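You operate a simulated robot arm through the tools that you are given. There is no shell and no other tool. Be economical: measure what you need, move in short steps, check, and stop when the job is done.

Carry out the task below with a simulated two-armed robot. There is one attempt and no reset: what you move stays moved.

Task
Brake the blue cart, lift the blue tote onto it with both hands and strap it tight.
Fine: lock the loads lever first; blue strap down, then the white thumbscrew turned tight.
Where things are to end (x, y in the base frame): blue tote within 60 mm of [860, 180].
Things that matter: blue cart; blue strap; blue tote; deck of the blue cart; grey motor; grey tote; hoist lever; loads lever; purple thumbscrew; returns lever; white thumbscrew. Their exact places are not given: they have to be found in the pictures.

The check looks at the end state, three seconds after you hand in, the way a careful person would. Anything else that was tipped, shoved, dropped, spilled or broken makes it a failure.

Robot
Two 7-joint arms with fingered hands on one trunk, on a base that drives. Base frame: it is fixed to the floor where the robot stands at the start and does not move with it; the origin is under the middle of the robot, x ahead of it, y to its left, z up. Units: mm, degrees, N and s.
The left shoulder is at the start at [37, 104, 1159], the right one opposite. Places, roughly: blue cart [900, 100, 400]; blue strap [1200, 100, 1000]; blue tote [1000, 750, 750]; deck of the blue cart [900, 200, 800]; grey motor [1250, 1500, 750]; hoist lever [1100, 2000, 700]; loads lever [500, 0, 700]; purple thumbscrew [-1800, -1000, 700]; returns lever [-1900, -1300, 700]; white thumbscrew [700, 300, 700]. Payload 2.4 kg a hand.
The tool frame of a hand sits at the grasp point between the pads (the TCP): z along the fingers, y along the line on which they close. The tips reach 17 mm beyond it. The gripper opens to 88 mm. The gripper's body begins 47 mm behind the TCP. The gripper is a hand of 2 fingers: y runs from the thumb to the fingers, the wrist lies at [0, 0, -165] in the tool frame, and closing takes about 1.5 s.
Orientation is that of the tool frame in the base frame, as a unit quaternion [x, y, z, w]. With the fingers straight down and closing along the base's y, the tool's x points along the base's -x, its y along +y and its z along -z.

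Tools
- The arms move only by the tool apply_moves. It takes "left_motion", "right_motion" or both (then of equal length, played together; a hand with none holds still); each is a list of rows, each a list of 7 numbers: the gripper command, from -1 (shut) to 1 (fully open), values between in proportion, then the shift along the base's x, y, z in mm, then the turn, a rotation vector about the base's x, y, z in degrees. In form: [[fingers, x, y, z, rx, ry, rz], ...]. A call has 1 to 10 rows; each row is the pose to reach, as a shift and turn from the pose commanded when the call began. Each row takes 0.2 s and may step no farther than 50 mm and 8.6 degrees from the row before; otherwise, or with a gripper value out of range, the whole call is refused. Where a pose cannot be reached the arm comes as near as it can. A force on the tool above 90 N (or 10 N above the force at the start of the call, whichever is more), or a blocked arm, ends the call early, and 0.2 s more pass. The fingers move at their own pace (about 153 mm/s each) and stop on an object; they squeeze with about 33 N. The grip force told is the motor's: it shows also when the fingers shut on nothing. Time passes only in rows, and 0.2 s behind the last, so rows that repeat a pose let the fingers close. The reply holds the time, the measured pose of the TCP, the force on the tool along the base axes, the opening and the grip force, in the units named above and with some noise, with the torque about the TCP (base axes, N m) and any sound that the robot's microphone picked up, and new pictures: "views" is both (left out), scene, wrist or none (wrist: the cameras of the hands that moved).
- Cameras (640 x 400 px; columns grow to the right, rows downward): "scene" is now at [121.7, 9.2, 1096.5]; the picture's right is [0.11, -0.99, 0.00], its down [-0.01, -0.00, -1.00] and it looks along [0.99, 0.11, -0.01] (base axes); focal length 214 px, centre (320, 200). "left" rides on the left gripper at [-50, 3, -64] in its tool frame; the picture's right is [-0.06, -1.00, 0.00], its down [0.78, -0.05, -0.62] and it looks along [0.62, -0.04, 0.79] (tool axes); focal length 275 px, centre (320, 200). "right" rides on the right gripper at [50, 3, -63] in its tool frame; the picture's right is [-0.06, 1.00, 0.00], its down [-0.78, -0.05, -0.62] and it looks along [-0.62, -0.04, 0.79] (tool axes); focal length 275 px, centre (320, 200).
- move_column(by): slides the trunk up (or, below 0, down) by that many mm; the arms and the scene camera ride with it, the base frame stays. It gives what a move gives, with no picture.
- base_move(legs): drives the robot by 1 to 6 legs, each [ahead, left, turn to the left] in mm, mm and degrees, along the robot's own axes; the way and the turn of a leg run together, so that a leg with both is an arc; at most 1500 mm and 180 degrees a leg. The arms and the cameras ride along, it lands a little off, and it stops where it bumps. It gives what a move gives, and a new picture of the scene camera.
- hand_shape(shape, hand): the hand has 2 fingers and takes this shape, open, in about a second: jaw (thumb against the fingers, like two jaws); tri (thumb and two fingers); tip (a fingertip pinch); poke (one finger out to press); point (the index stretched); flat (the hand flat); cup (the hand cupped); fist (a fist). The gripper value then closes the fingers along that shape, each until it touches; the sizes above hold for jaw. It gives what a move gives, with no picture.
- turn_head(pan, tilt): turns the head with the scene camera to pan (to the left, within 60 degrees either way) and tilt (down, from -29 to 69), counted from straight ahead of the robot. It gives what a move gives, and a new picture of the scene camera.
- locate(camera, pixels): for up to 12 pixels [column, row] of the newest picture of that camera ("zoom" is the newest enlarged one), the place [x, y, z] in the base frame of the surface seen there, good to about 3 mm. No time passes.
- enlarge(camera, box): a new picture of the part [left, top, right, bottom] of that camera's present view, enlarged. No time passes.
- sign_off(): hands the job in; it is judged then, once.

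Keep the steps short. Do not move on a guess: measure, check each grasp and each placing, and mend mistakes. In all there are 80 turns and 260 pictures (those below and enlarged ones count). Leave the grippers open and the arms clear of the work at the hand-in unless told otherwise, and finish with a single line.

The tools are called after ">>>" as a command line: name --argument value ..., lists and objects as JSON in quotes. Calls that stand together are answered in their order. apply_moves: Moves the arms, as the interface text tells. Its arguments: {"type":"object","properties":{"left_motion":{"type":"array","items":{"type":"array","items":{"type":"number"}}},"right_motion":{"type":"array","items":{"type":"array","items":{"type":"number"}}},"views":{"type":"string","enum":["both","scene","wrist","none"]}},"required":[]} The other tools are called the same way: move_column (by) slides the trunk up or down; hand_shape (shape, hand) gives the hand a shape; base_move (legs) drives the base; turn_head (pan, tilt) turns the head that bears the scene camera; locate (camera, pixels) gives the place of the surface under pixels of a picture; enlarge (camera, box) takes an enlarged picture of a part of a camera's view; sign_off () hands the job in.

At the start:

```text
time: 0.0
left_eef_pos: [366.1, 346.5, 1309.1]
left_orientation: [0.0, 1.0, 0.0, 0.0]
left_contact_force: [-0.1, 0.7, 0.1]
left_ft_torque: [0.0, -0.01, 0.0]
left_gripper_width: 87.8
left_grip_force: 0.0
left_shape: jaw
right_eef_pos: [357.8, -7.0, 1343.8]
right_orientation: [0.0, 1.0, 0.0, 0.001]
right_contact_force: [0.3, 0.7, 0.3]
right_ft_torque: [-0.02, 0.01, 0.0]
right_gripper_width: 88.1
right_grip_force: 0.0
right_shape: jaw
trunk travel left (down, up): [-389.0, 461.0]
robot x, y, heading: [2.1, 0.6, -0.1]
head pan, tilt: [6.2, 0.7]
```

scene: 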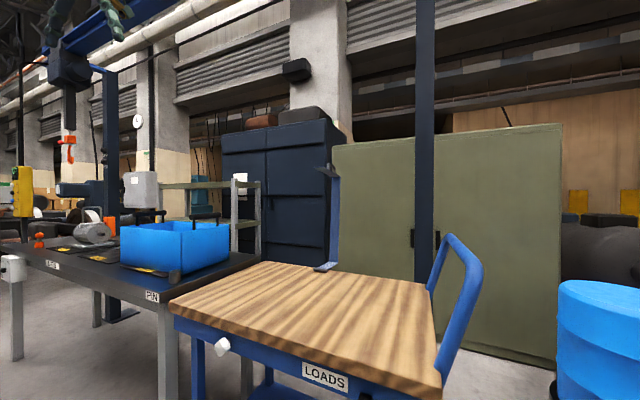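
right: 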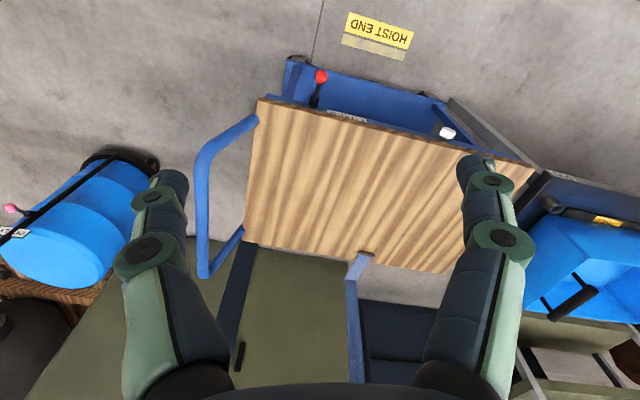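
left: 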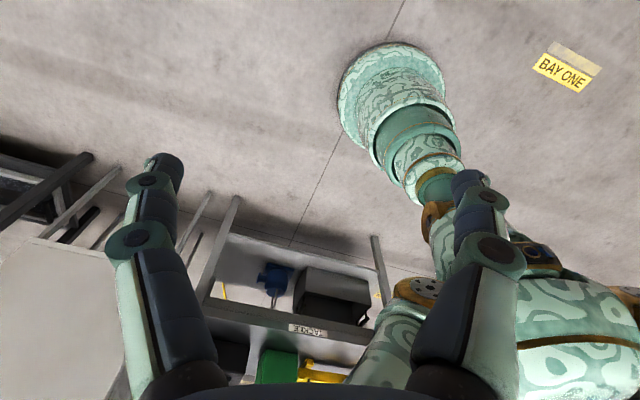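

I see the cart with the LOADS label, a white knob near (222,346), and the blue tote on the bench. First I tilt the head down to see the lever and locate parts.

>>> turn_head --pan 5 --tilt 40

>>> locate --camera "right" --pixels '[[320, 77], [316, 95], [447, 132], [425, 95], [260, 105], [247, 240], [530, 180], [366, 257]]'

```text
time: 1.1
left_eef_pos: [366.8, 343.9, 1308.4]
left_orientation: [0.001, 1.0, 0.0, 0.0]
left_contact_force: [1.1, -0.3, 0.0]
left_ft_torque: [-0.02, 0.01, 0.01]
left_gripper_width: 88.1
left_grip_force: 0.0
left_shape: jaw
right_eef_pos: [356.9, -6.8, 1343.5]
right_orientation: [0.0, 1.0, 0.0, 0.001]
right_contact_force: [-0.7, -0.4, -0.8]
right_ft_torque: [0.0, 0.0, 0.02]
right_gripper_width: 88.0
right_grip_force: 0.1
right_shape: jaw
trunk travel left (down, up): [-389.0, 461.0]
robot x, y, heading: [-0.8, -1.4, 0.1]
head pan, tilt: [5.0, 40.0]
```

scene: 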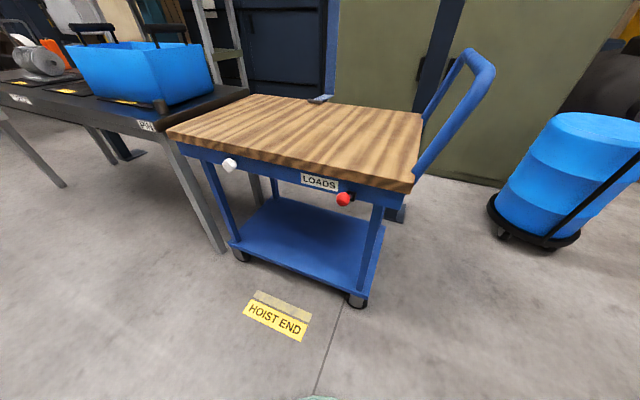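

```text
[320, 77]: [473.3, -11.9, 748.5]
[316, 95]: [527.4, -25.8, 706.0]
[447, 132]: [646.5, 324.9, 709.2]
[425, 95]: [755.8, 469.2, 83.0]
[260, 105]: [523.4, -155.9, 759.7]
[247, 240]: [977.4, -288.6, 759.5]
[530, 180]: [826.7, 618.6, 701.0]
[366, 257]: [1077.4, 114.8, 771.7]
```

The red knob (344,199) is the loads lever and the white knob (229,164) is the thumbscrew. I enlarge both to see their form.

>>> enlarge --camera "scene" --box '[280, 150, 420, 238]'

>>> locate --camera "scene" --pixels '[[344, 199], [351, 195], [229, 165], [236, 158], [166, 133], [409, 192], [421, 113], [251, 96], [320, 99], [320, 183]]'

>>> enlarge --camera "scene" --box '[160, 120, 300, 208]'

>>> enlarge --camera "right" --box '[260, 50, 480, 188]'

```text
4.55 times, centred on (350, 194) of scene
```

zoom: 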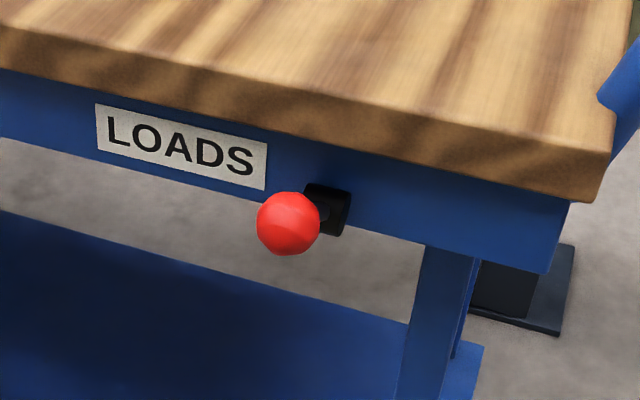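

```text
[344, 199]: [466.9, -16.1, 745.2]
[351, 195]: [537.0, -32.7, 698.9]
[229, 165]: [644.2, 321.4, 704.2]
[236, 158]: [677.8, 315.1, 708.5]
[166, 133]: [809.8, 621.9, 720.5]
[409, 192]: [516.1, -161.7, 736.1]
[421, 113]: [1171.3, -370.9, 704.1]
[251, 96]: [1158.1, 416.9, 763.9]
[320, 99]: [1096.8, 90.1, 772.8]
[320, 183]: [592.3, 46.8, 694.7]
```

```text
4.55 times, centred on (230, 164) of scene
```

zoom: 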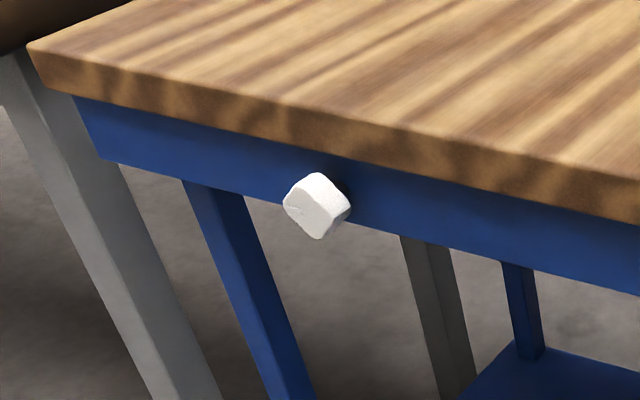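

```text
2.90 times, centred on (370, 119) of right
```

zoom: 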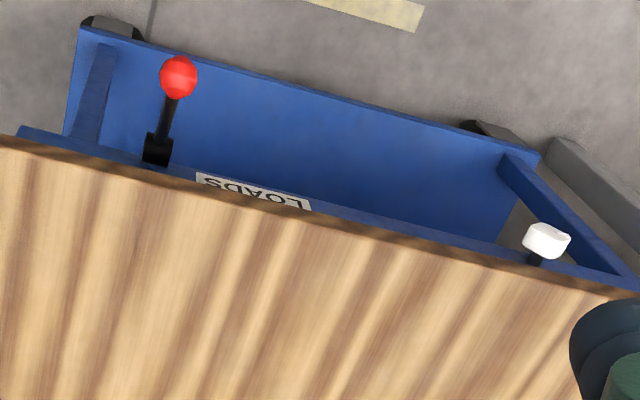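

Lever: pivot near (545,-33,695), ball near (467,-16,745). Now look at the tote and strap.

>>> turn_head --pan 35 --tilt 20

>>> enlarge --camera "scene" --box '[190, 90, 510, 290]'

```text
time: 2.0
left_eef_pos: [366.6, 344.0, 1309.6]
left_orientation: [0.0, 1.0, 0.0, 0.0]
left_contact_force: [0.6, -0.1, -0.4]
left_ft_torque: [0.03, 0.02, 0.01]
left_gripper_width: 87.8
left_grip_force: 0.1
left_shape: jaw
right_eef_pos: [356.7, -6.0, 1344.1]
right_orientation: [0.0, 1.0, 0.001, 0.002]
right_contact_force: [-0.3, 0.5, -1.1]
right_ft_torque: [0.01, 0.01, -0.02]
right_gripper_width: 88.0
right_grip_force: 0.1
right_shape: jaw
trunk travel left (down, up): [-389.0, 461.0]
robot x, y, heading: [-2.2, -1.4, -0.0]
head pan, tilt: [35.0, 20.0]
```

scene: 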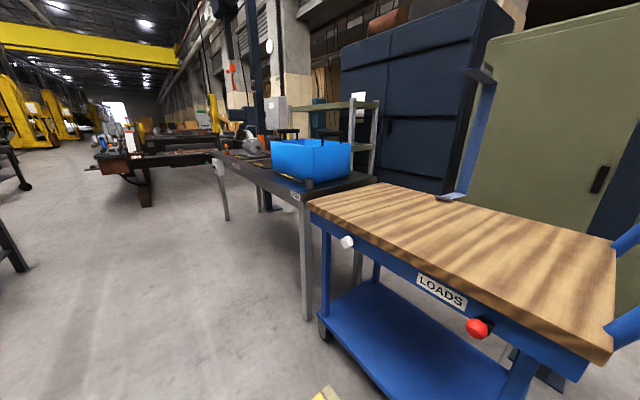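

```text
2.00 times, centred on (350, 190) of scene
```

zoom: 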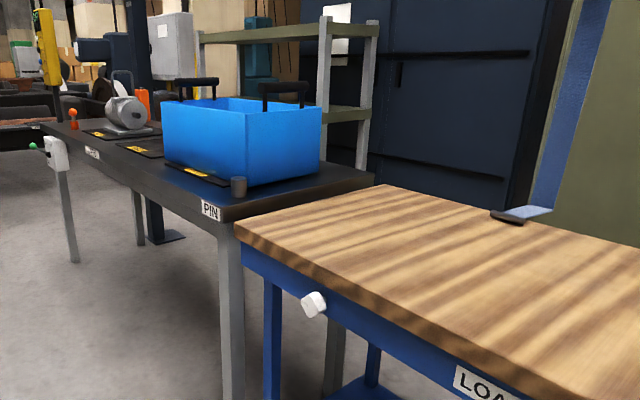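

Measure tote, handles, pin and strap in the enlarged picture.

>>> locate --camera "zoom" --pixels '[[163, 102], [249, 114], [320, 108], [248, 184], [166, 162], [320, 165], [188, 82], [212, 82], [265, 88], [303, 88], [238, 180], [375, 180]]'

>>> locate --camera "scene" --pixels '[[448, 196], [465, 193], [475, 72], [484, 100], [310, 201], [380, 184], [614, 245], [600, 358], [347, 242]]'

>>> enlarge --camera "scene" --box '[260, 115, 388, 195]'

>>> enlarge --camera "scene" --box '[400, 50, 560, 220]'

```text
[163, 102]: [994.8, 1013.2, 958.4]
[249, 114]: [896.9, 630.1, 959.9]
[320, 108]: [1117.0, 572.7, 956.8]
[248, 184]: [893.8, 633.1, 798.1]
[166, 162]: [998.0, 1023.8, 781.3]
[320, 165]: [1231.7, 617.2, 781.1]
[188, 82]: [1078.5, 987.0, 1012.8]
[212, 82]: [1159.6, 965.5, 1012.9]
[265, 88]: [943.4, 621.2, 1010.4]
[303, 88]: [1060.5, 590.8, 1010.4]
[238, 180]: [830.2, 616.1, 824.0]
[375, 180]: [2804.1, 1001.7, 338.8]
```

```text
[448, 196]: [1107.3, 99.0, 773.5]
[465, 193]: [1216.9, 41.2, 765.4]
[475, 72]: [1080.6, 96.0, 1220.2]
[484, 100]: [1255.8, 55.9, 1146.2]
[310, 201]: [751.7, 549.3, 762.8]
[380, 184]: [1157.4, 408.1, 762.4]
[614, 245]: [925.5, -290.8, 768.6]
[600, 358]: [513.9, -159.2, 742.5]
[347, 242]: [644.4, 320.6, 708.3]
```

```text
5.00 times, centred on (324, 155) of scene
```

zoom: 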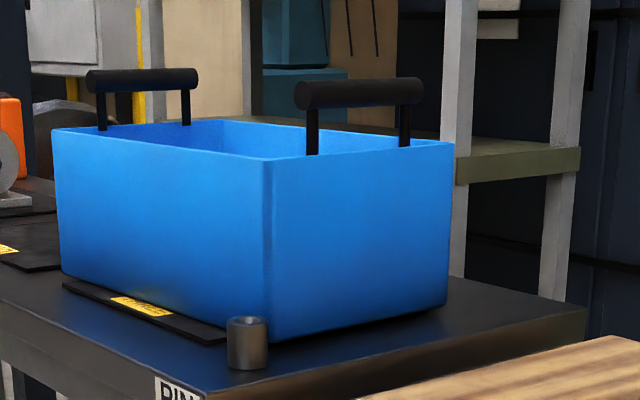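

```text
2.35 times, centred on (480, 135) of scene
```

zoom: 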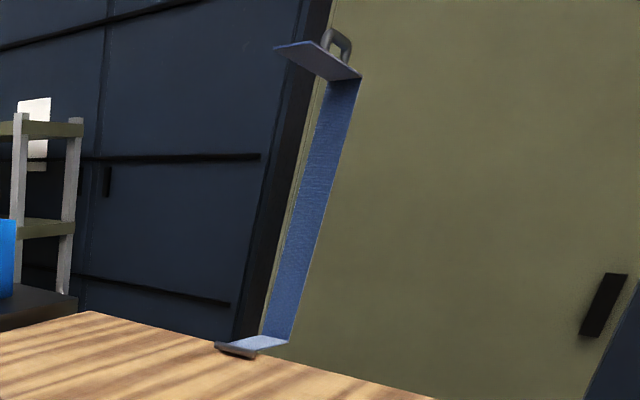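

The cart's deck runs from (515,-160) to (1158,410), top at z≈765; strap is an upright bracket hinged at the back (1107,99). Tote handles lie at z≈1010. First the brake: lower the trunk so the right hand can press the red ball.

>>> move_column --by -300

>>> turn_head --pan 0 --tilt 30

```text
time: 5.0
left_eef_pos: [422.2, 344.7, 957.3]
left_orientation: [0.0, 0.997, 0.0, -0.075]
left_contact_force: [0.6, 0.2, 0.7]
left_ft_torque: [-0.02, 0.01, 0.01]
left_gripper_width: 87.7
left_grip_force: 0.0
left_shape: jaw
right_eef_pos: [356.5, -6.1, 1044.6]
right_orientation: [-0.001, 1.0, 0.0, 0.001]
right_contact_force: [0.3, -0.6, 0.7]
right_ft_torque: [-0.02, -0.01, 0.02]
right_gripper_width: 87.9
right_grip_force: 0.0
right_shape: jaw
trunk travel left (down, up): [-89.0, 761.0]
robot x, y, heading: [-2.2, 0.2, 0.2]
head pan, tilt: [35.0, 20.0]
```

```text
time: 6.0
left_eef_pos: [421.6, 343.5, 956.9]
left_orientation: [0.0, 0.997, 0.0, -0.076]
left_contact_force: [0.5, 0.2, 0.8]
left_ft_torque: [-0.02, -0.01, 0.0]
left_gripper_width: 87.8
left_grip_force: 0.1
left_shape: jaw
right_eef_pos: [358.0, -6.3, 1044.2]
right_orientation: [0.0, 1.0, 0.0, 0.001]
right_contact_force: [-0.2, 0.1, 0.7]
right_ft_torque: [0.01, 0.0, 0.01]
right_gripper_width: 87.8
right_grip_force: 0.0
right_shape: jaw
trunk travel left (down, up): [-89.0, 761.0]
robot x, y, heading: [-1.0, 0.1, -0.2]
head pan, tilt: [0.0, 30.0]
```

scene: 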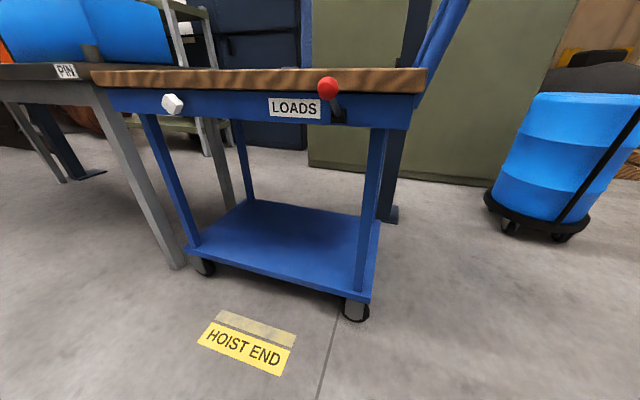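

The lever's ball is at (328,88), pivot at (338,115). Measure them again.

>>> locate --camera "scene" --pixels '[[328, 88], [328, 80], [336, 103], [338, 115], [172, 104], [163, 104]]'

>>> enlarge --camera "scene" --box '[260, 60, 400, 148]'

>>> apply_moves --right_motion '[[0, 20, -5, -40, 0, 0, 0], [-1, 40, -5, -80, 0, 0, 0], [-1, 60, -10, -120, 0, 0, 0], [-1, 80, -10, -160, 0, 0, 0], [-1, 90, -10, -200, 0, 0, 0]]' --views "both"

```text
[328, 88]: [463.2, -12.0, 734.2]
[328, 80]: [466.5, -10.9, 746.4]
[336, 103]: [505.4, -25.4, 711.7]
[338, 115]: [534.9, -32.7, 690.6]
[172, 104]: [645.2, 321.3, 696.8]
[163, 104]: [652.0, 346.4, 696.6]
```

```text
4.55 times, centred on (330, 104) of scene
```

zoom: 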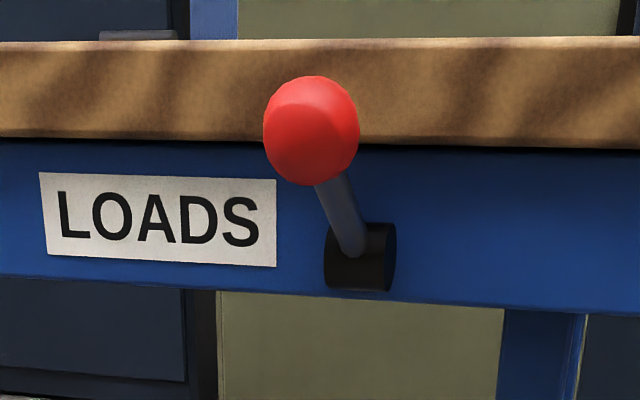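

```text
time: 7.2
left_eef_pos: [422.5, 345.2, 959.1]
left_orientation: [0.001, 0.997, 0.0, -0.075]
left_contact_force: [0.0, 0.2, 0.2]
left_ft_torque: [0.01, 0.02, 0.0]
left_gripper_width: 87.8
left_grip_force: 0.0
left_shape: jaw
right_eef_pos: [447.0, -14.3, 845.2]
right_orientation: [0.0, 1.0, 0.001, 0.001]
right_contact_force: [-0.3, -0.4, 0.8]
right_ft_torque: [0.0, 0.03, -0.03]
right_gripper_width: 0.0
right_grip_force: 33.3
right_shape: jaw
trunk travel left (down, up): [-89.0, 761.0]
robot x, y, heading: [-0.5, -0.2, 0.0]
head pan, tilt: [0.0, 30.0]
```

scene: 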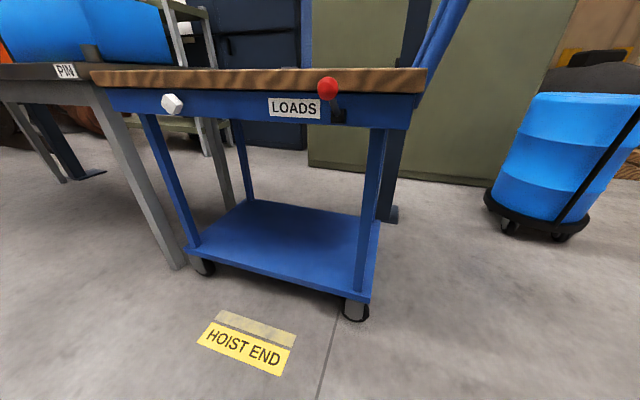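
right: 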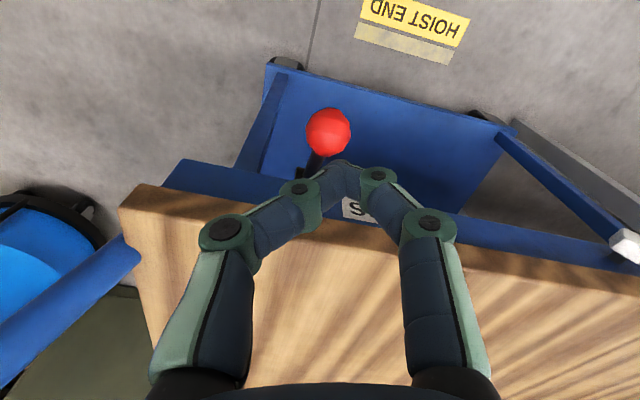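

The right hand is above and free. I place shut fingers over the ball at (464,-12) and go down slowly to press.

>>> apply_moves --right_motion '[[-1, 17, 2, -30, 0, 0, 0], [-1, 17, 2, -60, 0, 0, 0], [-1, 16, 2, -75, 0, 0, 0], [-1, 14, 2, -90, 0, 0, 0], [-1, 12, 3, -105, 0, 0, 0], [-1, 10, 3, -120, 0, 0, 0]]' --views "both"

```text
time: 8.6
left_eef_pos: [416.4, 344.0, 960.1]
left_orientation: [0.0, 0.997, -0.001, -0.072]
left_contact_force: [0.7, -0.1, -0.1]
left_ft_torque: [0.0, 0.0, 0.02]
left_gripper_width: 87.9
left_grip_force: 0.1
left_shape: jaw
right_eef_pos: [448.0, -11.6, 726.9]
right_orientation: [-0.005, 1.0, 0.001, -0.002]
right_contact_force: [-66.8, 2.7, 17.2]
right_ft_torque: [0.17, 1.04, 0.45]
right_gripper_width: 1.2
right_grip_force: 32.7
right_shape: jaw
trunk travel left (down, up): [-89.0, 761.0]
robot x, y, heading: [-0.8, -1.1, 0.1]
head pan, tilt: [0.0, 30.0]
```

scene: 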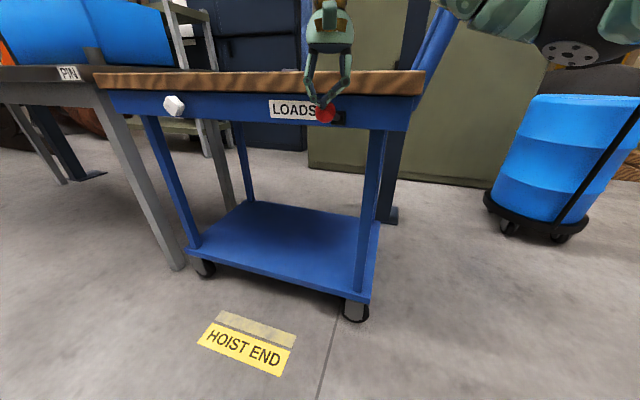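
right: 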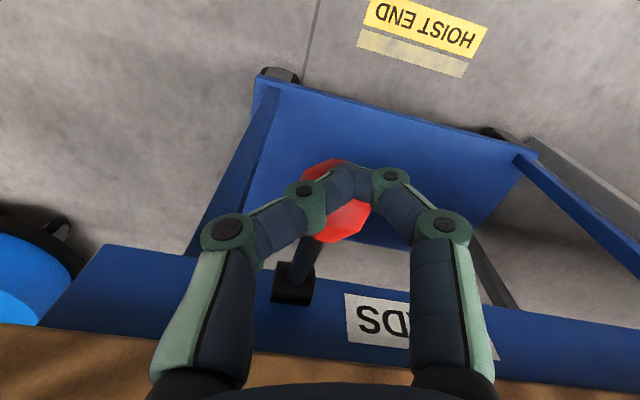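

The ball went down but a sideways force of 67 N built up along x. I lift off a bit and look at the lever.

>>> apply_moves --right_motion '[[-1, -4, 0, 20, 0, 0, 0], [-1, -5, 0, 60, 0, 0, 0], [-1, -40, 0, 90, 0, 0, 0]]' --views "both"

>>> enlarge --camera "scene" --box '[260, 60, 400, 148]'

```text
time: 9.4
left_eef_pos: [421.8, 346.2, 958.4]
left_orientation: [0.0, 0.997, 0.0, -0.075]
left_contact_force: [-0.1, 0.3, -0.1]
left_ft_torque: [0.0, 0.01, -0.02]
left_gripper_width: 87.9
left_grip_force: 0.1
left_shape: jaw
right_eef_pos: [418.3, -13.5, 814.0]
right_orientation: [0.001, 1.0, 0.0, 0.002]
right_contact_force: [-0.8, -0.5, 0.0]
right_ft_torque: [0.0, 0.01, 0.0]
right_gripper_width: 1.0
right_grip_force: 33.1
right_shape: jaw
trunk travel left (down, up): [-89.0, 761.0]
robot x, y, heading: [2.8, -0.5, 0.1]
head pan, tilt: [0.0, 30.0]
```

scene: 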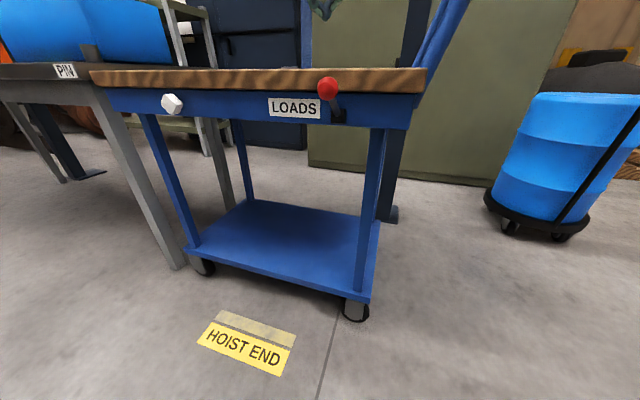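
right: 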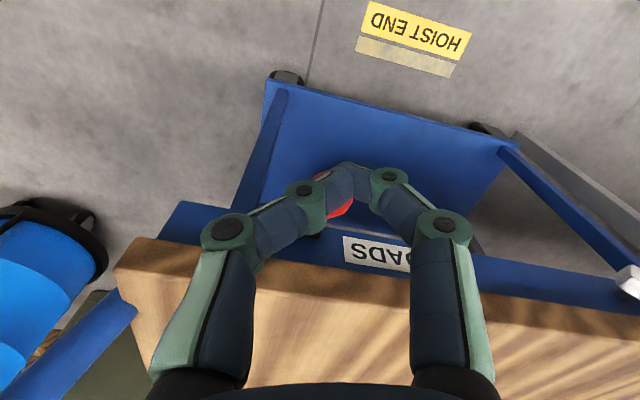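

```text
4.55 times, centred on (330, 104) of scene
```

zoom: 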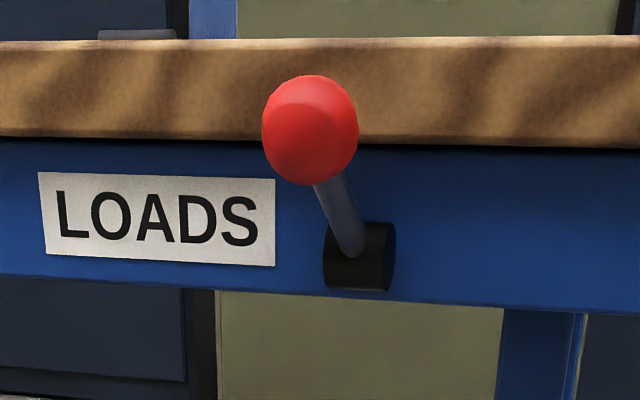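

The lever sprang back, so it must be carried over its whole arc. I'll grip the ball: open, go to its centre (480,-13,733), close.

>>> apply_moves --right_motion '[[0.6, 20, 0, 5, 0, 0, 0], [0.6, 40, 0, 5, 0, 0, 0], [0.6, 62, 0, 0, 0, 0, 0], [0.6, 62, 0, -40, 0, 0, 0], [0.6, 62, 0, -78, 0, 0, 0], [-1, 62, 0, -80, 0, 0, 0], [-1, 62, 0, -80, 0, 0, 0], [-1, 62, 0, -80, 0, 0, 0], [-1, 62, 0, -80, 0, 0, 0]]' --views "both"

```text
time: 11.4
left_eef_pos: [423.9, 344.7, 956.6]
left_orientation: [0.0, 0.997, -0.001, -0.076]
left_contact_force: [0.3, 0.3, 0.3]
left_ft_torque: [-0.04, -0.02, 0.03]
left_gripper_width: 87.8
left_grip_force: 0.2
left_shape: jaw
right_eef_pos: [481.0, -13.9, 730.9]
right_orientation: [0.0, 1.0, 0.0, -0.001]
right_contact_force: [1.6, -2.6, -24.0]
right_ft_torque: [0.01, -0.03, -0.02]
right_gripper_width: 15.8
right_grip_force: 33.0
right_shape: jaw
trunk travel left (down, up): [-89.0, 761.0]
robot x, y, heading: [1.9, -0.9, -0.2]
head pan, tilt: [0.0, 30.0]
```

scene: 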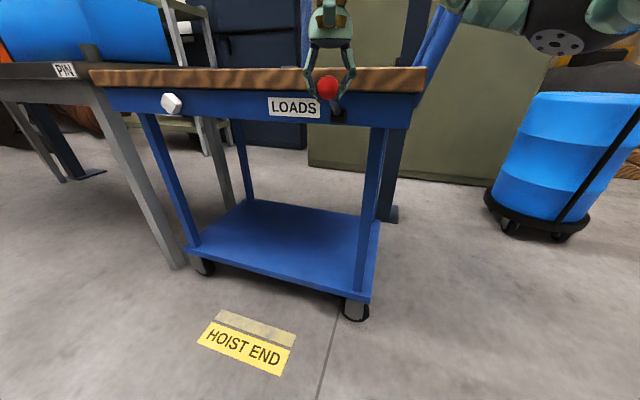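
right: 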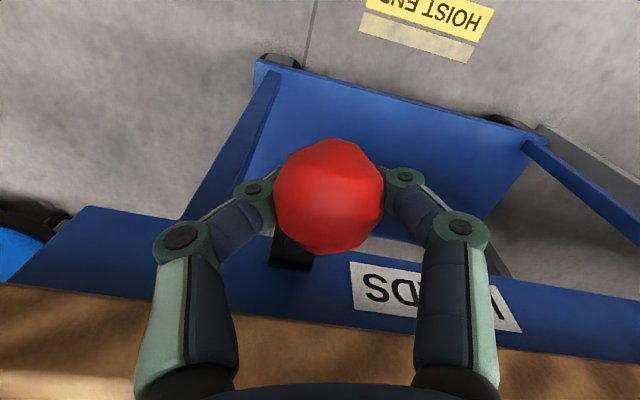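

Opening 15.8 mm: the pads closed beneath the ball's middle. I reopen, rise 13 mm and close again on its middle.

>>> apply_moves --right_motion '[[0.4, 0, 0, 0, 0, 0, 0], [0.4, 0, 0, 13, 0, 0, 0], [0.4, 0, 0, 13, 0, 0, 0], [-1, 0, 0, 13, 0, 0, 0], [-1, 0, 0, 13, 0, 0, 0], [-1, 0, 0, 13, 0, 0, 0], [-1, 0, 0, 13, 0, 0, 0]]' --views "wrist"

```text
time: 13.0
left_eef_pos: [422.0, 344.5, 957.0]
left_orientation: [0.0, 0.997, 0.0, -0.076]
left_contact_force: [-0.2, 1.0, -0.1]
left_ft_torque: [0.0, 0.02, 0.01]
left_gripper_width: 88.0
left_grip_force: 0.0
left_shape: jaw
right_eef_pos: [478.5, -11.7, 746.7]
right_orientation: [0.0, 1.0, 0.0, 0.001]
right_contact_force: [0.9, -0.5, 1.1]
right_ft_torque: [0.0, -0.02, 0.01]
right_gripper_width: 26.6
right_grip_force: 32.9
right_shape: jaw
trunk travel left (down, up): [-89.0, 761.0]
robot x, y, heading: [-0.1, -0.7, 0.1]
head pan, tilt: [0.0, 30.0]
```

right: 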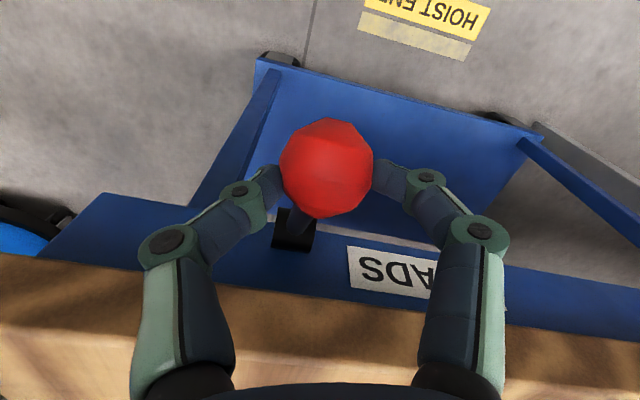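

The ball is held with 26.6 mm opening. Now carry it down along the arc.

>>> apply_moves --right_motion '[[-1, -4, 1, -12, 0, 0, 0], [-1, -7, 2, -24, 0, 0, 0], [-1, -9, 3, -37, 0, 0, 0], [-1, -8, 3, -50, 0, 0, 0], [-1, -5, 2, -63, 0, 0, 0], [-1, 0, 0, -76, 0, 0, 0], [-1, 4, -1, -84, 0, 0, 0]]' --views "both"

```text
time: 14.6
left_eef_pos: [421.8, 345.9, 956.5]
left_orientation: [0.0, 0.997, -0.001, -0.076]
left_contact_force: [0.3, 0.7, -0.2]
left_ft_torque: [0.03, -0.01, 0.02]
left_gripper_width: 87.9
left_grip_force: 0.0
left_shape: jaw
right_eef_pos: [482.7, -13.2, 663.7]
right_orientation: [0.0, 1.0, 0.0, 0.001]
right_contact_force: [-0.3, 0.2, 0.6]
right_ft_torque: [-0.02, 0.03, 0.0]
right_gripper_width: 12.7
right_grip_force: 32.3
right_shape: jaw
trunk travel left (down, up): [-89.0, 761.0]
robot x, y, heading: [-1.2, -1.2, -0.1]
head pan, tilt: [0.0, 30.0]
```

scene: 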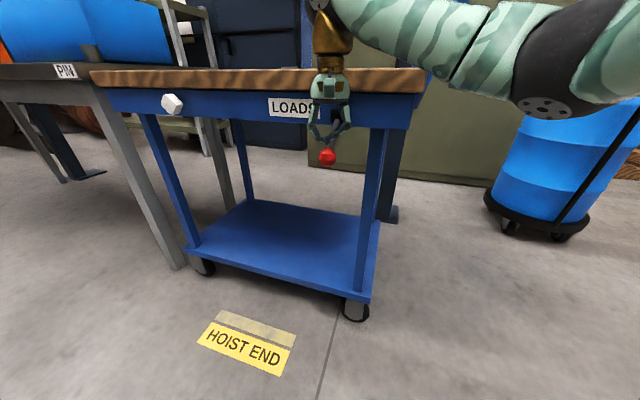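
right: 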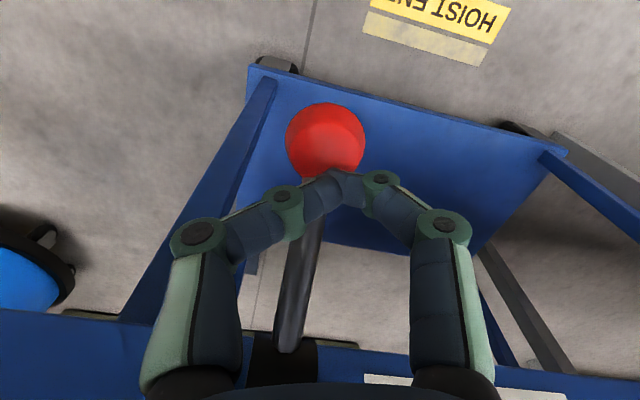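

The lever snapped down past the hand. I open, rise, and check that it stays down.

>>> apply_moves --right_motion '[[0.5, 0, 0, 0, 0, 0, 0], [0.7, 0, 0, 0, 0, 0, 0], [0.7, -25, 0, 20, 0, 0, 0], [0.7, -60, 0, 60, 0, 0, 0], [0.7, -80, 0, 100, 0, 0, 0], [0.7, -80, 0, 150, 0, 0, 0], [0.7, -80, 0, 200, 0, 0, 0], [0.7, -80, 0, 250, 0, 0, 0]]' --views "scene"

>>> enlarge --camera "scene" --box '[260, 60, 400, 178]'

>>> enlarge --camera "scene" --box '[130, 80, 220, 136]'

```text
refused: row 4 steps farther than a row can; nothing moved
```

```text
3.39 times, centred on (330, 119) of scene
```

zoom: 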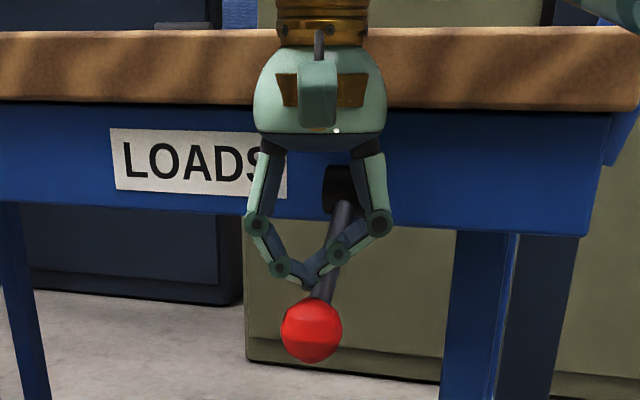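

```text
7.11 times, centred on (175, 108) of scene
```

zoom: 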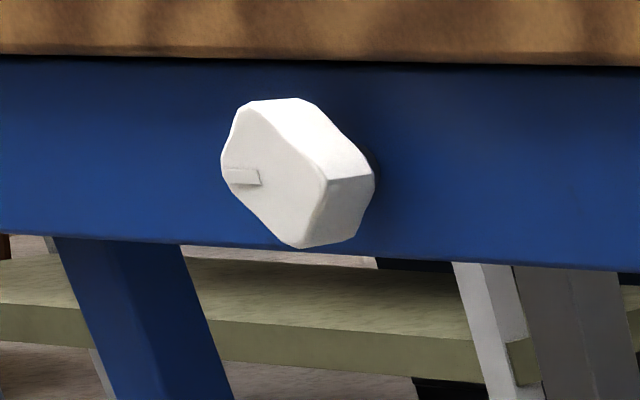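

One row was too long; same retreat in smaller steps.

>>> apply_moves --right_motion '[[0.5, 0, 0, 0, 0, 0, 0], [0.7, 0, 0, 0, 0, 0, 0], [0.7, -25, 0, 20, 0, 0, 0], [0.7, -50, 0, 55, 0, 0, 0], [0.7, -70, 0, 95, 0, 0, 0], [0.7, -80, 0, 140, 0, 0, 0], [0.7, -80, 0, 185, 0, 0, 0], [0.7, -80, 0, 230, 0, 0, 0]]' --views "scene"

>>> enlarge --camera "scene" --box '[260, 60, 400, 178]'

```text
time: 16.4
left_eef_pos: [422.5, 344.2, 957.3]
left_orientation: [0.0, 0.997, 0.0, -0.076]
left_contact_force: [1.1, -0.2, -1.0]
left_ft_torque: [0.01, -0.01, -0.02]
left_gripper_width: 87.8
left_grip_force: 0.0
left_shape: jaw
right_eef_pos: [401.3, -15.3, 892.9]
right_orientation: [-0.001, 1.0, 0.001, 0.001]
right_contact_force: [-0.6, 0.1, -0.5]
right_ft_torque: [0.02, 0.0, 0.02]
right_gripper_width: 74.4
right_grip_force: 0.1
right_shape: jaw
trunk travel left (down, up): [-89.0, 761.0]
robot x, y, heading: [-1.9, 2.1, 0.2]
head pan, tilt: [0.0, 30.0]
```

scene: 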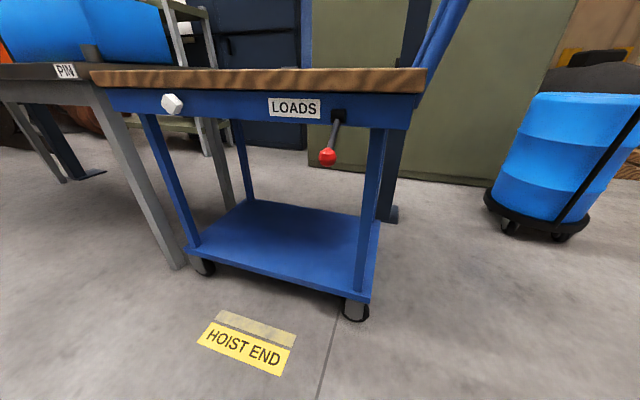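

```text
3.39 times, centred on (330, 119) of scene
```

zoom: 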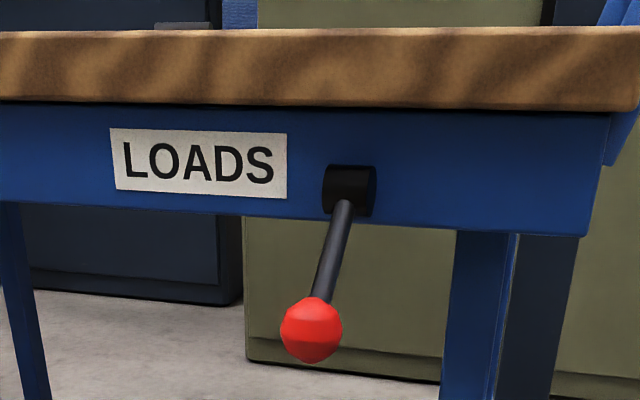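

The brake lever is down and stays. Next the tote: raise the trunk so the hands clear the tote, drive left, and look.

>>> move_column --by 300

>>> base_move --legs '[[0, 940, 0], [250, 0, -14.7]]'

>>> turn_head --pan 0 --tilt 20

```text
time: 19.4
left_eef_pos: [384.1, 344.9, 1296.6]
left_orientation: [0.0, 1.0, 0.0, -0.023]
left_contact_force: [0.9, 0.6, 0.7]
left_ft_torque: [-0.02, -0.03, -0.02]
left_gripper_width: 87.8
left_grip_force: 0.1
left_shape: jaw
right_eef_pos: [402.8, -14.2, 1193.4]
right_orientation: [0.0, 1.0, -0.001, 0.002]
right_contact_force: [-0.2, -0.6, -0.5]
right_ft_torque: [0.02, -0.04, 0.02]
right_gripper_width: 74.7
right_grip_force: 0.1
right_shape: jaw
trunk travel left (down, up): [-389.0, 461.0]
robot x, y, heading: [4.0, -0.0, -0.2]
head pan, tilt: [0.0, 30.0]
```

```text
time: 25.8
left_eef_pos: [699.4, 1157.0, 1295.2]
left_orientation: [0.129, 0.991, 0.003, -0.023]
left_contact_force: [-0.2, -0.5, -0.1]
left_ft_torque: [0.0, 0.02, 0.02]
left_gripper_width: 88.0
left_grip_force: 0.1
left_shape: jaw
right_eef_pos: [627.7, 803.5, 1193.5]
right_orientation: [0.128, 0.992, -0.001, 0.001]
right_contact_force: [0.7, -0.4, -0.1]
right_ft_torque: [-0.02, 0.0, 0.02]
right_gripper_width: 74.5
right_grip_force: 0.1
right_shape: jaw
trunk travel left (down, up): [-389.0, 461.0]
robot x, y, heading: [241.6, 922.6, -14.7]
head pan, tilt: [0.0, 30.0]
```

scene: 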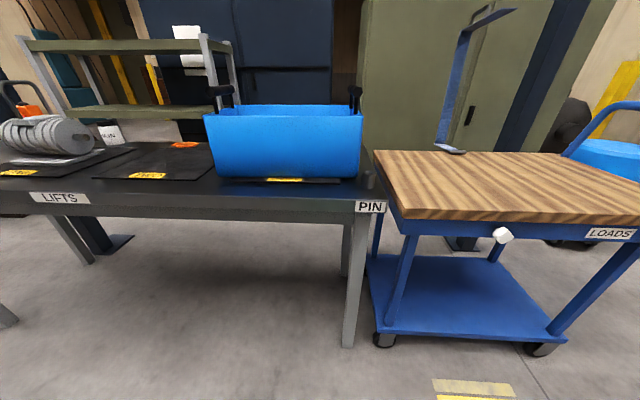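

```text
time: 26.5
left_eef_pos: [700.4, 1157.0, 1297.2]
left_orientation: [0.128, 0.992, 0.003, -0.023]
left_contact_force: [-0.2, 0.4, 0.6]
left_ft_torque: [-0.01, -0.01, -0.01]
left_gripper_width: 88.0
left_grip_force: 0.1
left_shape: jaw
right_eef_pos: [627.1, 804.2, 1193.1]
right_orientation: [0.127, 0.992, 0.0, 0.0]
right_contact_force: [-0.7, -0.8, 0.1]
right_ft_torque: [0.01, 0.0, 0.02]
right_gripper_width: 74.8
right_grip_force: 0.1
right_shape: jaw
trunk travel left (down, up): [-389.0, 461.0]
robot x, y, heading: [241.9, 923.6, -15.0]
head pan, tilt: [0.0, 20.0]
```

scene: 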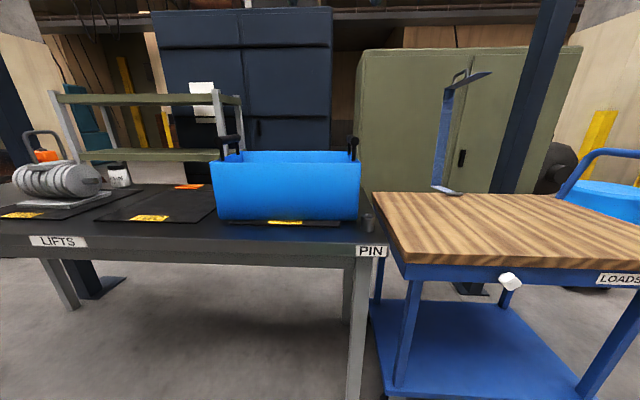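

Facing the tote squarely. Measure the handles, tote corners, and the strap.

>>> enlarge --camera "scene" --box '[200, 120, 380, 232]'

>>> locate --camera "scene" --pixels '[[222, 140], [240, 139], [228, 155], [350, 141], [357, 141], [352, 155], [211, 163], [360, 163], [216, 219], [358, 221], [241, 151], [330, 151]]'

>>> locate --camera "scene" --pixels '[[440, 186], [451, 191], [433, 183], [445, 88], [490, 73], [470, 80], [458, 74], [369, 222], [405, 262], [373, 192]]'

>>> enlarge --camera "scene" --box '[400, 60, 520, 205]'

```text
3.56 times, centred on (290, 176) of scene
```

zoom: 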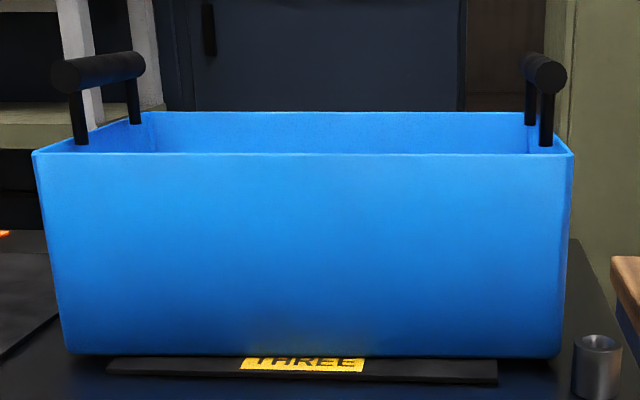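

```text
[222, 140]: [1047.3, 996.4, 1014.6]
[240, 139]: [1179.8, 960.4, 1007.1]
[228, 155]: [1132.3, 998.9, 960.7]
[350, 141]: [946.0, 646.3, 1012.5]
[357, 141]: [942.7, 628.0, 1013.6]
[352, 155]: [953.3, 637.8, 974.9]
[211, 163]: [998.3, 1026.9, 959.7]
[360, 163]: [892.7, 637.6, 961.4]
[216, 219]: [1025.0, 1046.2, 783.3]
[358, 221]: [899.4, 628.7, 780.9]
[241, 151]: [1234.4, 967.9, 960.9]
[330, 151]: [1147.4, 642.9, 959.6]
```

```text
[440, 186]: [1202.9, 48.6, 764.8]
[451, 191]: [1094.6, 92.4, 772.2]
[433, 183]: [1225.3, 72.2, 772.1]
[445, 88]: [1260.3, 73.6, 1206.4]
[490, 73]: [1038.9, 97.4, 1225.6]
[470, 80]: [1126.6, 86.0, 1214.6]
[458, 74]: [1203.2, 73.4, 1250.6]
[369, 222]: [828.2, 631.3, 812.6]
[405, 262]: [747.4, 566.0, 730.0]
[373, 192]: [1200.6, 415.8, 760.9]
```

```text
2.76 times, centred on (460, 132) of scene
```

zoom: 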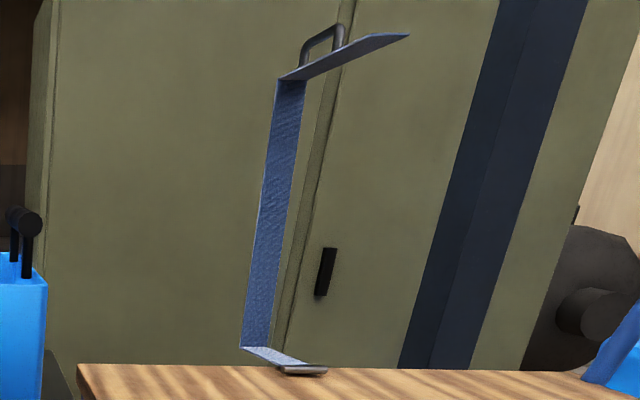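

Tote about 403×245 mm, centre (1063,800); handle bars centred near (1110,979) and (1012,618), z≈1005. In free air I bring both hands into the carrying posture (520 ahead, ±187) to test reach.

>>> apply_moves --left_motion '[[1, 15, -31, -31, 0, 0, 0], [1, 30, -62, -62, 0, 0, 0], [1, 45, -93, -93, 0, 0, 0], [1, 60, -125, -125, 0, 0, 0], [1, 76, -156, -156, 0, 0, 0], [1, 91, -187, -187, 0, 0, 0]]' --right_motion '[[1, 11, -33, -14, 0, 0, 0], [1, 23, -66, -28, 0, 0, 0], [1, 34, -98, -42, 0, 0, 0], [1, 46, -131, -55, 0, 0, 0], [1, 58, -164, -69, 0, 0, 0], [1, 69, -197, -83, 0, 0, 0]]' --views "both"

```text
time: 27.9
left_eef_pos: [792.2, 972.3, 1107.5]
left_orientation: [0.127, 0.992, 0.003, -0.023]
left_contact_force: [-0.8, -1.3, -1.1]
left_ft_torque: [-0.04, -0.01, -0.01]
left_gripper_width: 88.1
left_grip_force: 0.1
left_shape: jaw
right_eef_pos: [697.6, 607.7, 1109.4]
right_orientation: [0.127, 0.992, 0.0, 0.0]
right_contact_force: [-0.3, -0.3, 0.5]
right_ft_torque: [-0.02, 0.01, -0.01]
right_gripper_width: 87.8
right_grip_force: 0.1
right_shape: jaw
trunk travel left (down, up): [-389.0, 461.0]
robot x, y, heading: [240.5, 924.5, -14.9]
head pan, tilt: [0.0, 20.0]
```

scene: 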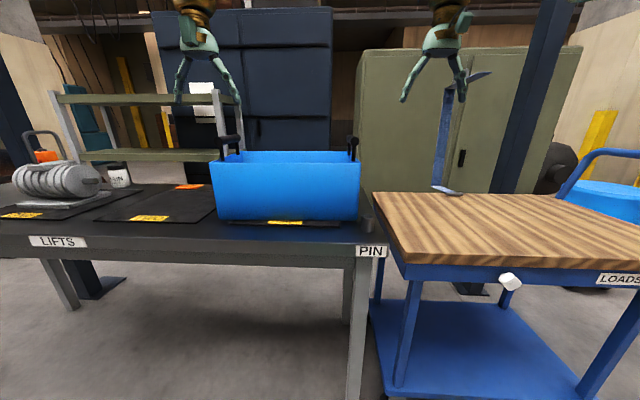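
right: 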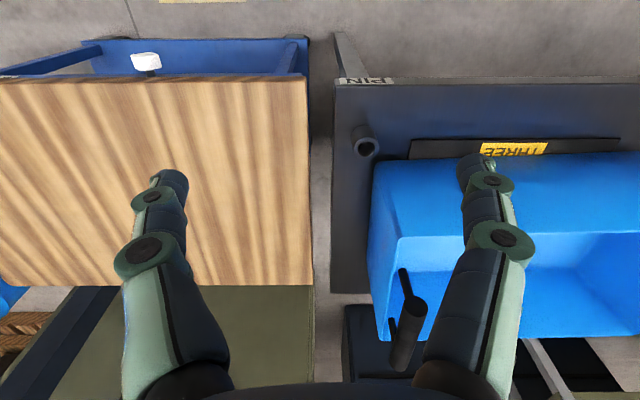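
left: 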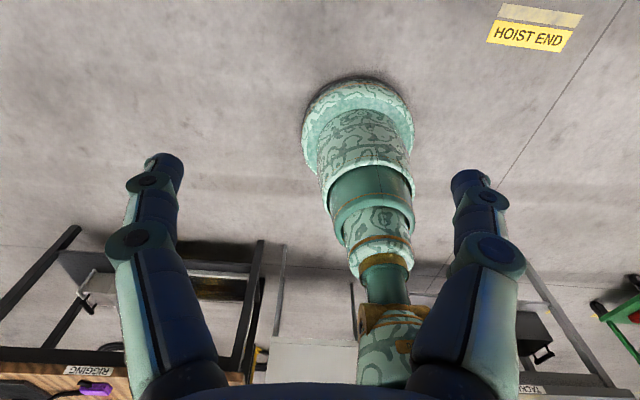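

Reach is fine. Both hands clear the handles by about 70 mm. I drive 89 left and 300 ahead.

>>> base_move --legs '[[0, 89, 0], [300, 0, 0]]'

>>> apply_moves --left_motion '[[1, 0, 0, 0, -0.66, -2.5, 0]]' --right_motion '[[1, 0, 0, 0, 0, 0, 0]]' --views "wrist"

```text
time: 30.7
left_eef_pos: [1105.4, 982.2, 1107.8]
left_orientation: [0.128, 0.991, 0.003, -0.023]
left_contact_force: [0.1, -0.1, -0.4]
left_ft_torque: [-0.03, 0.02, -0.07]
left_gripper_width: 87.7
left_grip_force: 0.0
left_shape: jaw
right_eef_pos: [1009.7, 616.6, 1110.4]
right_orientation: [0.128, 0.992, -0.001, 0.002]
right_contact_force: [-0.2, 0.0, 0.1]
right_ft_torque: [0.01, 0.01, 0.0]
right_gripper_width: 88.0
right_grip_force: 0.0
right_shape: jaw
trunk travel left (down, up): [-389.0, 461.0]
robot x, y, heading: [554.9, 928.7, -14.8]
head pan, tilt: [0.0, 20.0]
```

scene: 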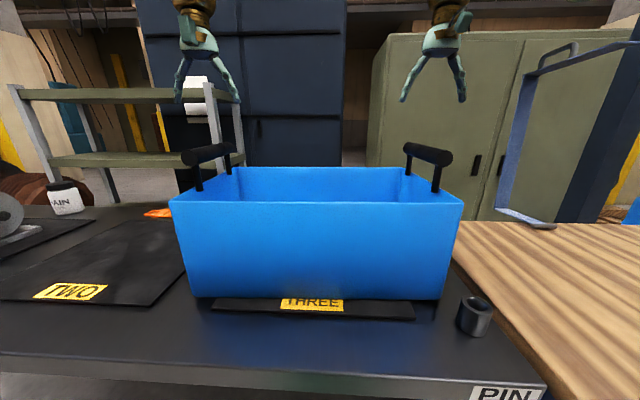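

```text
time: 31.1
left_eef_pos: [1105.9, 983.0, 1108.2]
left_orientation: [0.127, 0.992, 0.0, 0.0]
left_contact_force: [-0.2, 0.0, -0.8]
left_ft_torque: [0.01, -0.01, -0.02]
left_gripper_width: 87.7
left_grip_force: 0.0
left_shape: jaw
right_eef_pos: [1010.5, 617.5, 1111.1]
right_orientation: [0.128, 0.992, -0.001, 0.001]
right_contact_force: [-0.6, 0.2, -0.4]
right_ft_torque: [0.0, -0.01, 0.01]
right_gripper_width: 87.9
right_grip_force: 0.1
right_shape: jaw
trunk travel left (down, up): [-389.0, 461.0]
robot x, y, heading: [555.2, 931.7, -14.5]
head pan, tilt: [0.0, 20.0]
```

right: 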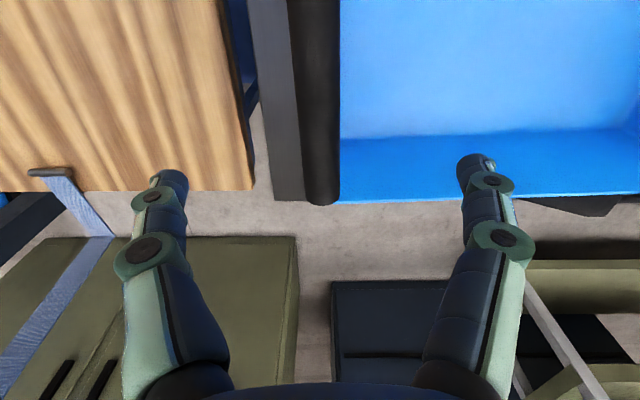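
left: 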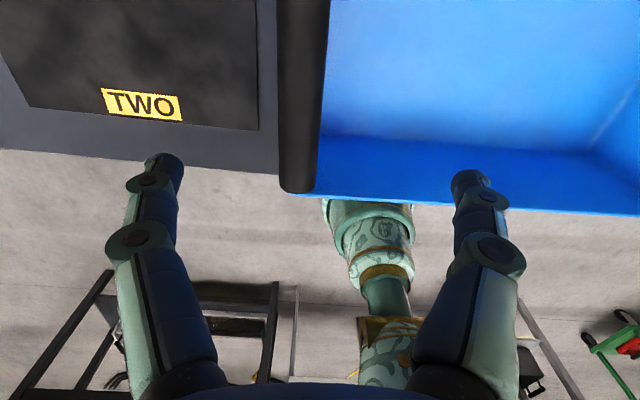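

Hands hover over the handles. Measure the bars precisely.

>>> enlarge --camera "scene" --box '[160, 120, 480, 320]'

>>> locate --camera "scene" --pixels '[[187, 153], [206, 150], [228, 145], [206, 156], [407, 145], [428, 150], [448, 153], [428, 156], [446, 160], [190, 160], [175, 200], [461, 200]]'

>>> locate --camera "right" --pixels '[[316, 5], [316, 100], [316, 190], [335, 100], [298, 100]]'

>>> locate --camera "left" --pixels '[[302, 5], [300, 100], [298, 175], [282, 100], [318, 100]]'

```text
2.00 times, centred on (320, 220) of scene
```

zoom: 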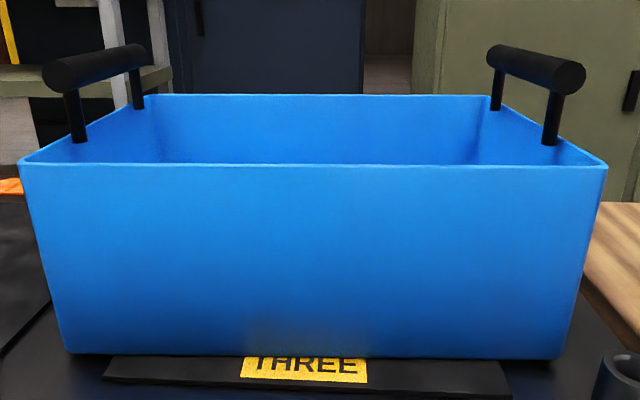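

```text
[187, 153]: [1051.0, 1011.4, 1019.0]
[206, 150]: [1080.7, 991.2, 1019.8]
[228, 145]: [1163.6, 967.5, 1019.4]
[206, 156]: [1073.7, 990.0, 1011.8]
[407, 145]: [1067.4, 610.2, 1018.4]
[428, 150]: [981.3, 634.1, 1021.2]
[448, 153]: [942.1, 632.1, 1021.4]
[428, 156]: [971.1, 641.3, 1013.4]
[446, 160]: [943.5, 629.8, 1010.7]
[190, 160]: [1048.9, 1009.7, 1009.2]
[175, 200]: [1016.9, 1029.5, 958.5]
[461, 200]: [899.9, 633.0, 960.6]
```

```text
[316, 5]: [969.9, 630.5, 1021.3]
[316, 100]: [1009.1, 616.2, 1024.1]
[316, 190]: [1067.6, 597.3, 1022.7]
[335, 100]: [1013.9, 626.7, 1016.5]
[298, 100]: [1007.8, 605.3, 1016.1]
```

```text
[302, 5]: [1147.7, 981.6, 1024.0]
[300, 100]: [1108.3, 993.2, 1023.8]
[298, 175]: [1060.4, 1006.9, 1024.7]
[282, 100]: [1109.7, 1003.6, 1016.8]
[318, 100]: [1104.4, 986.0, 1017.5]
```

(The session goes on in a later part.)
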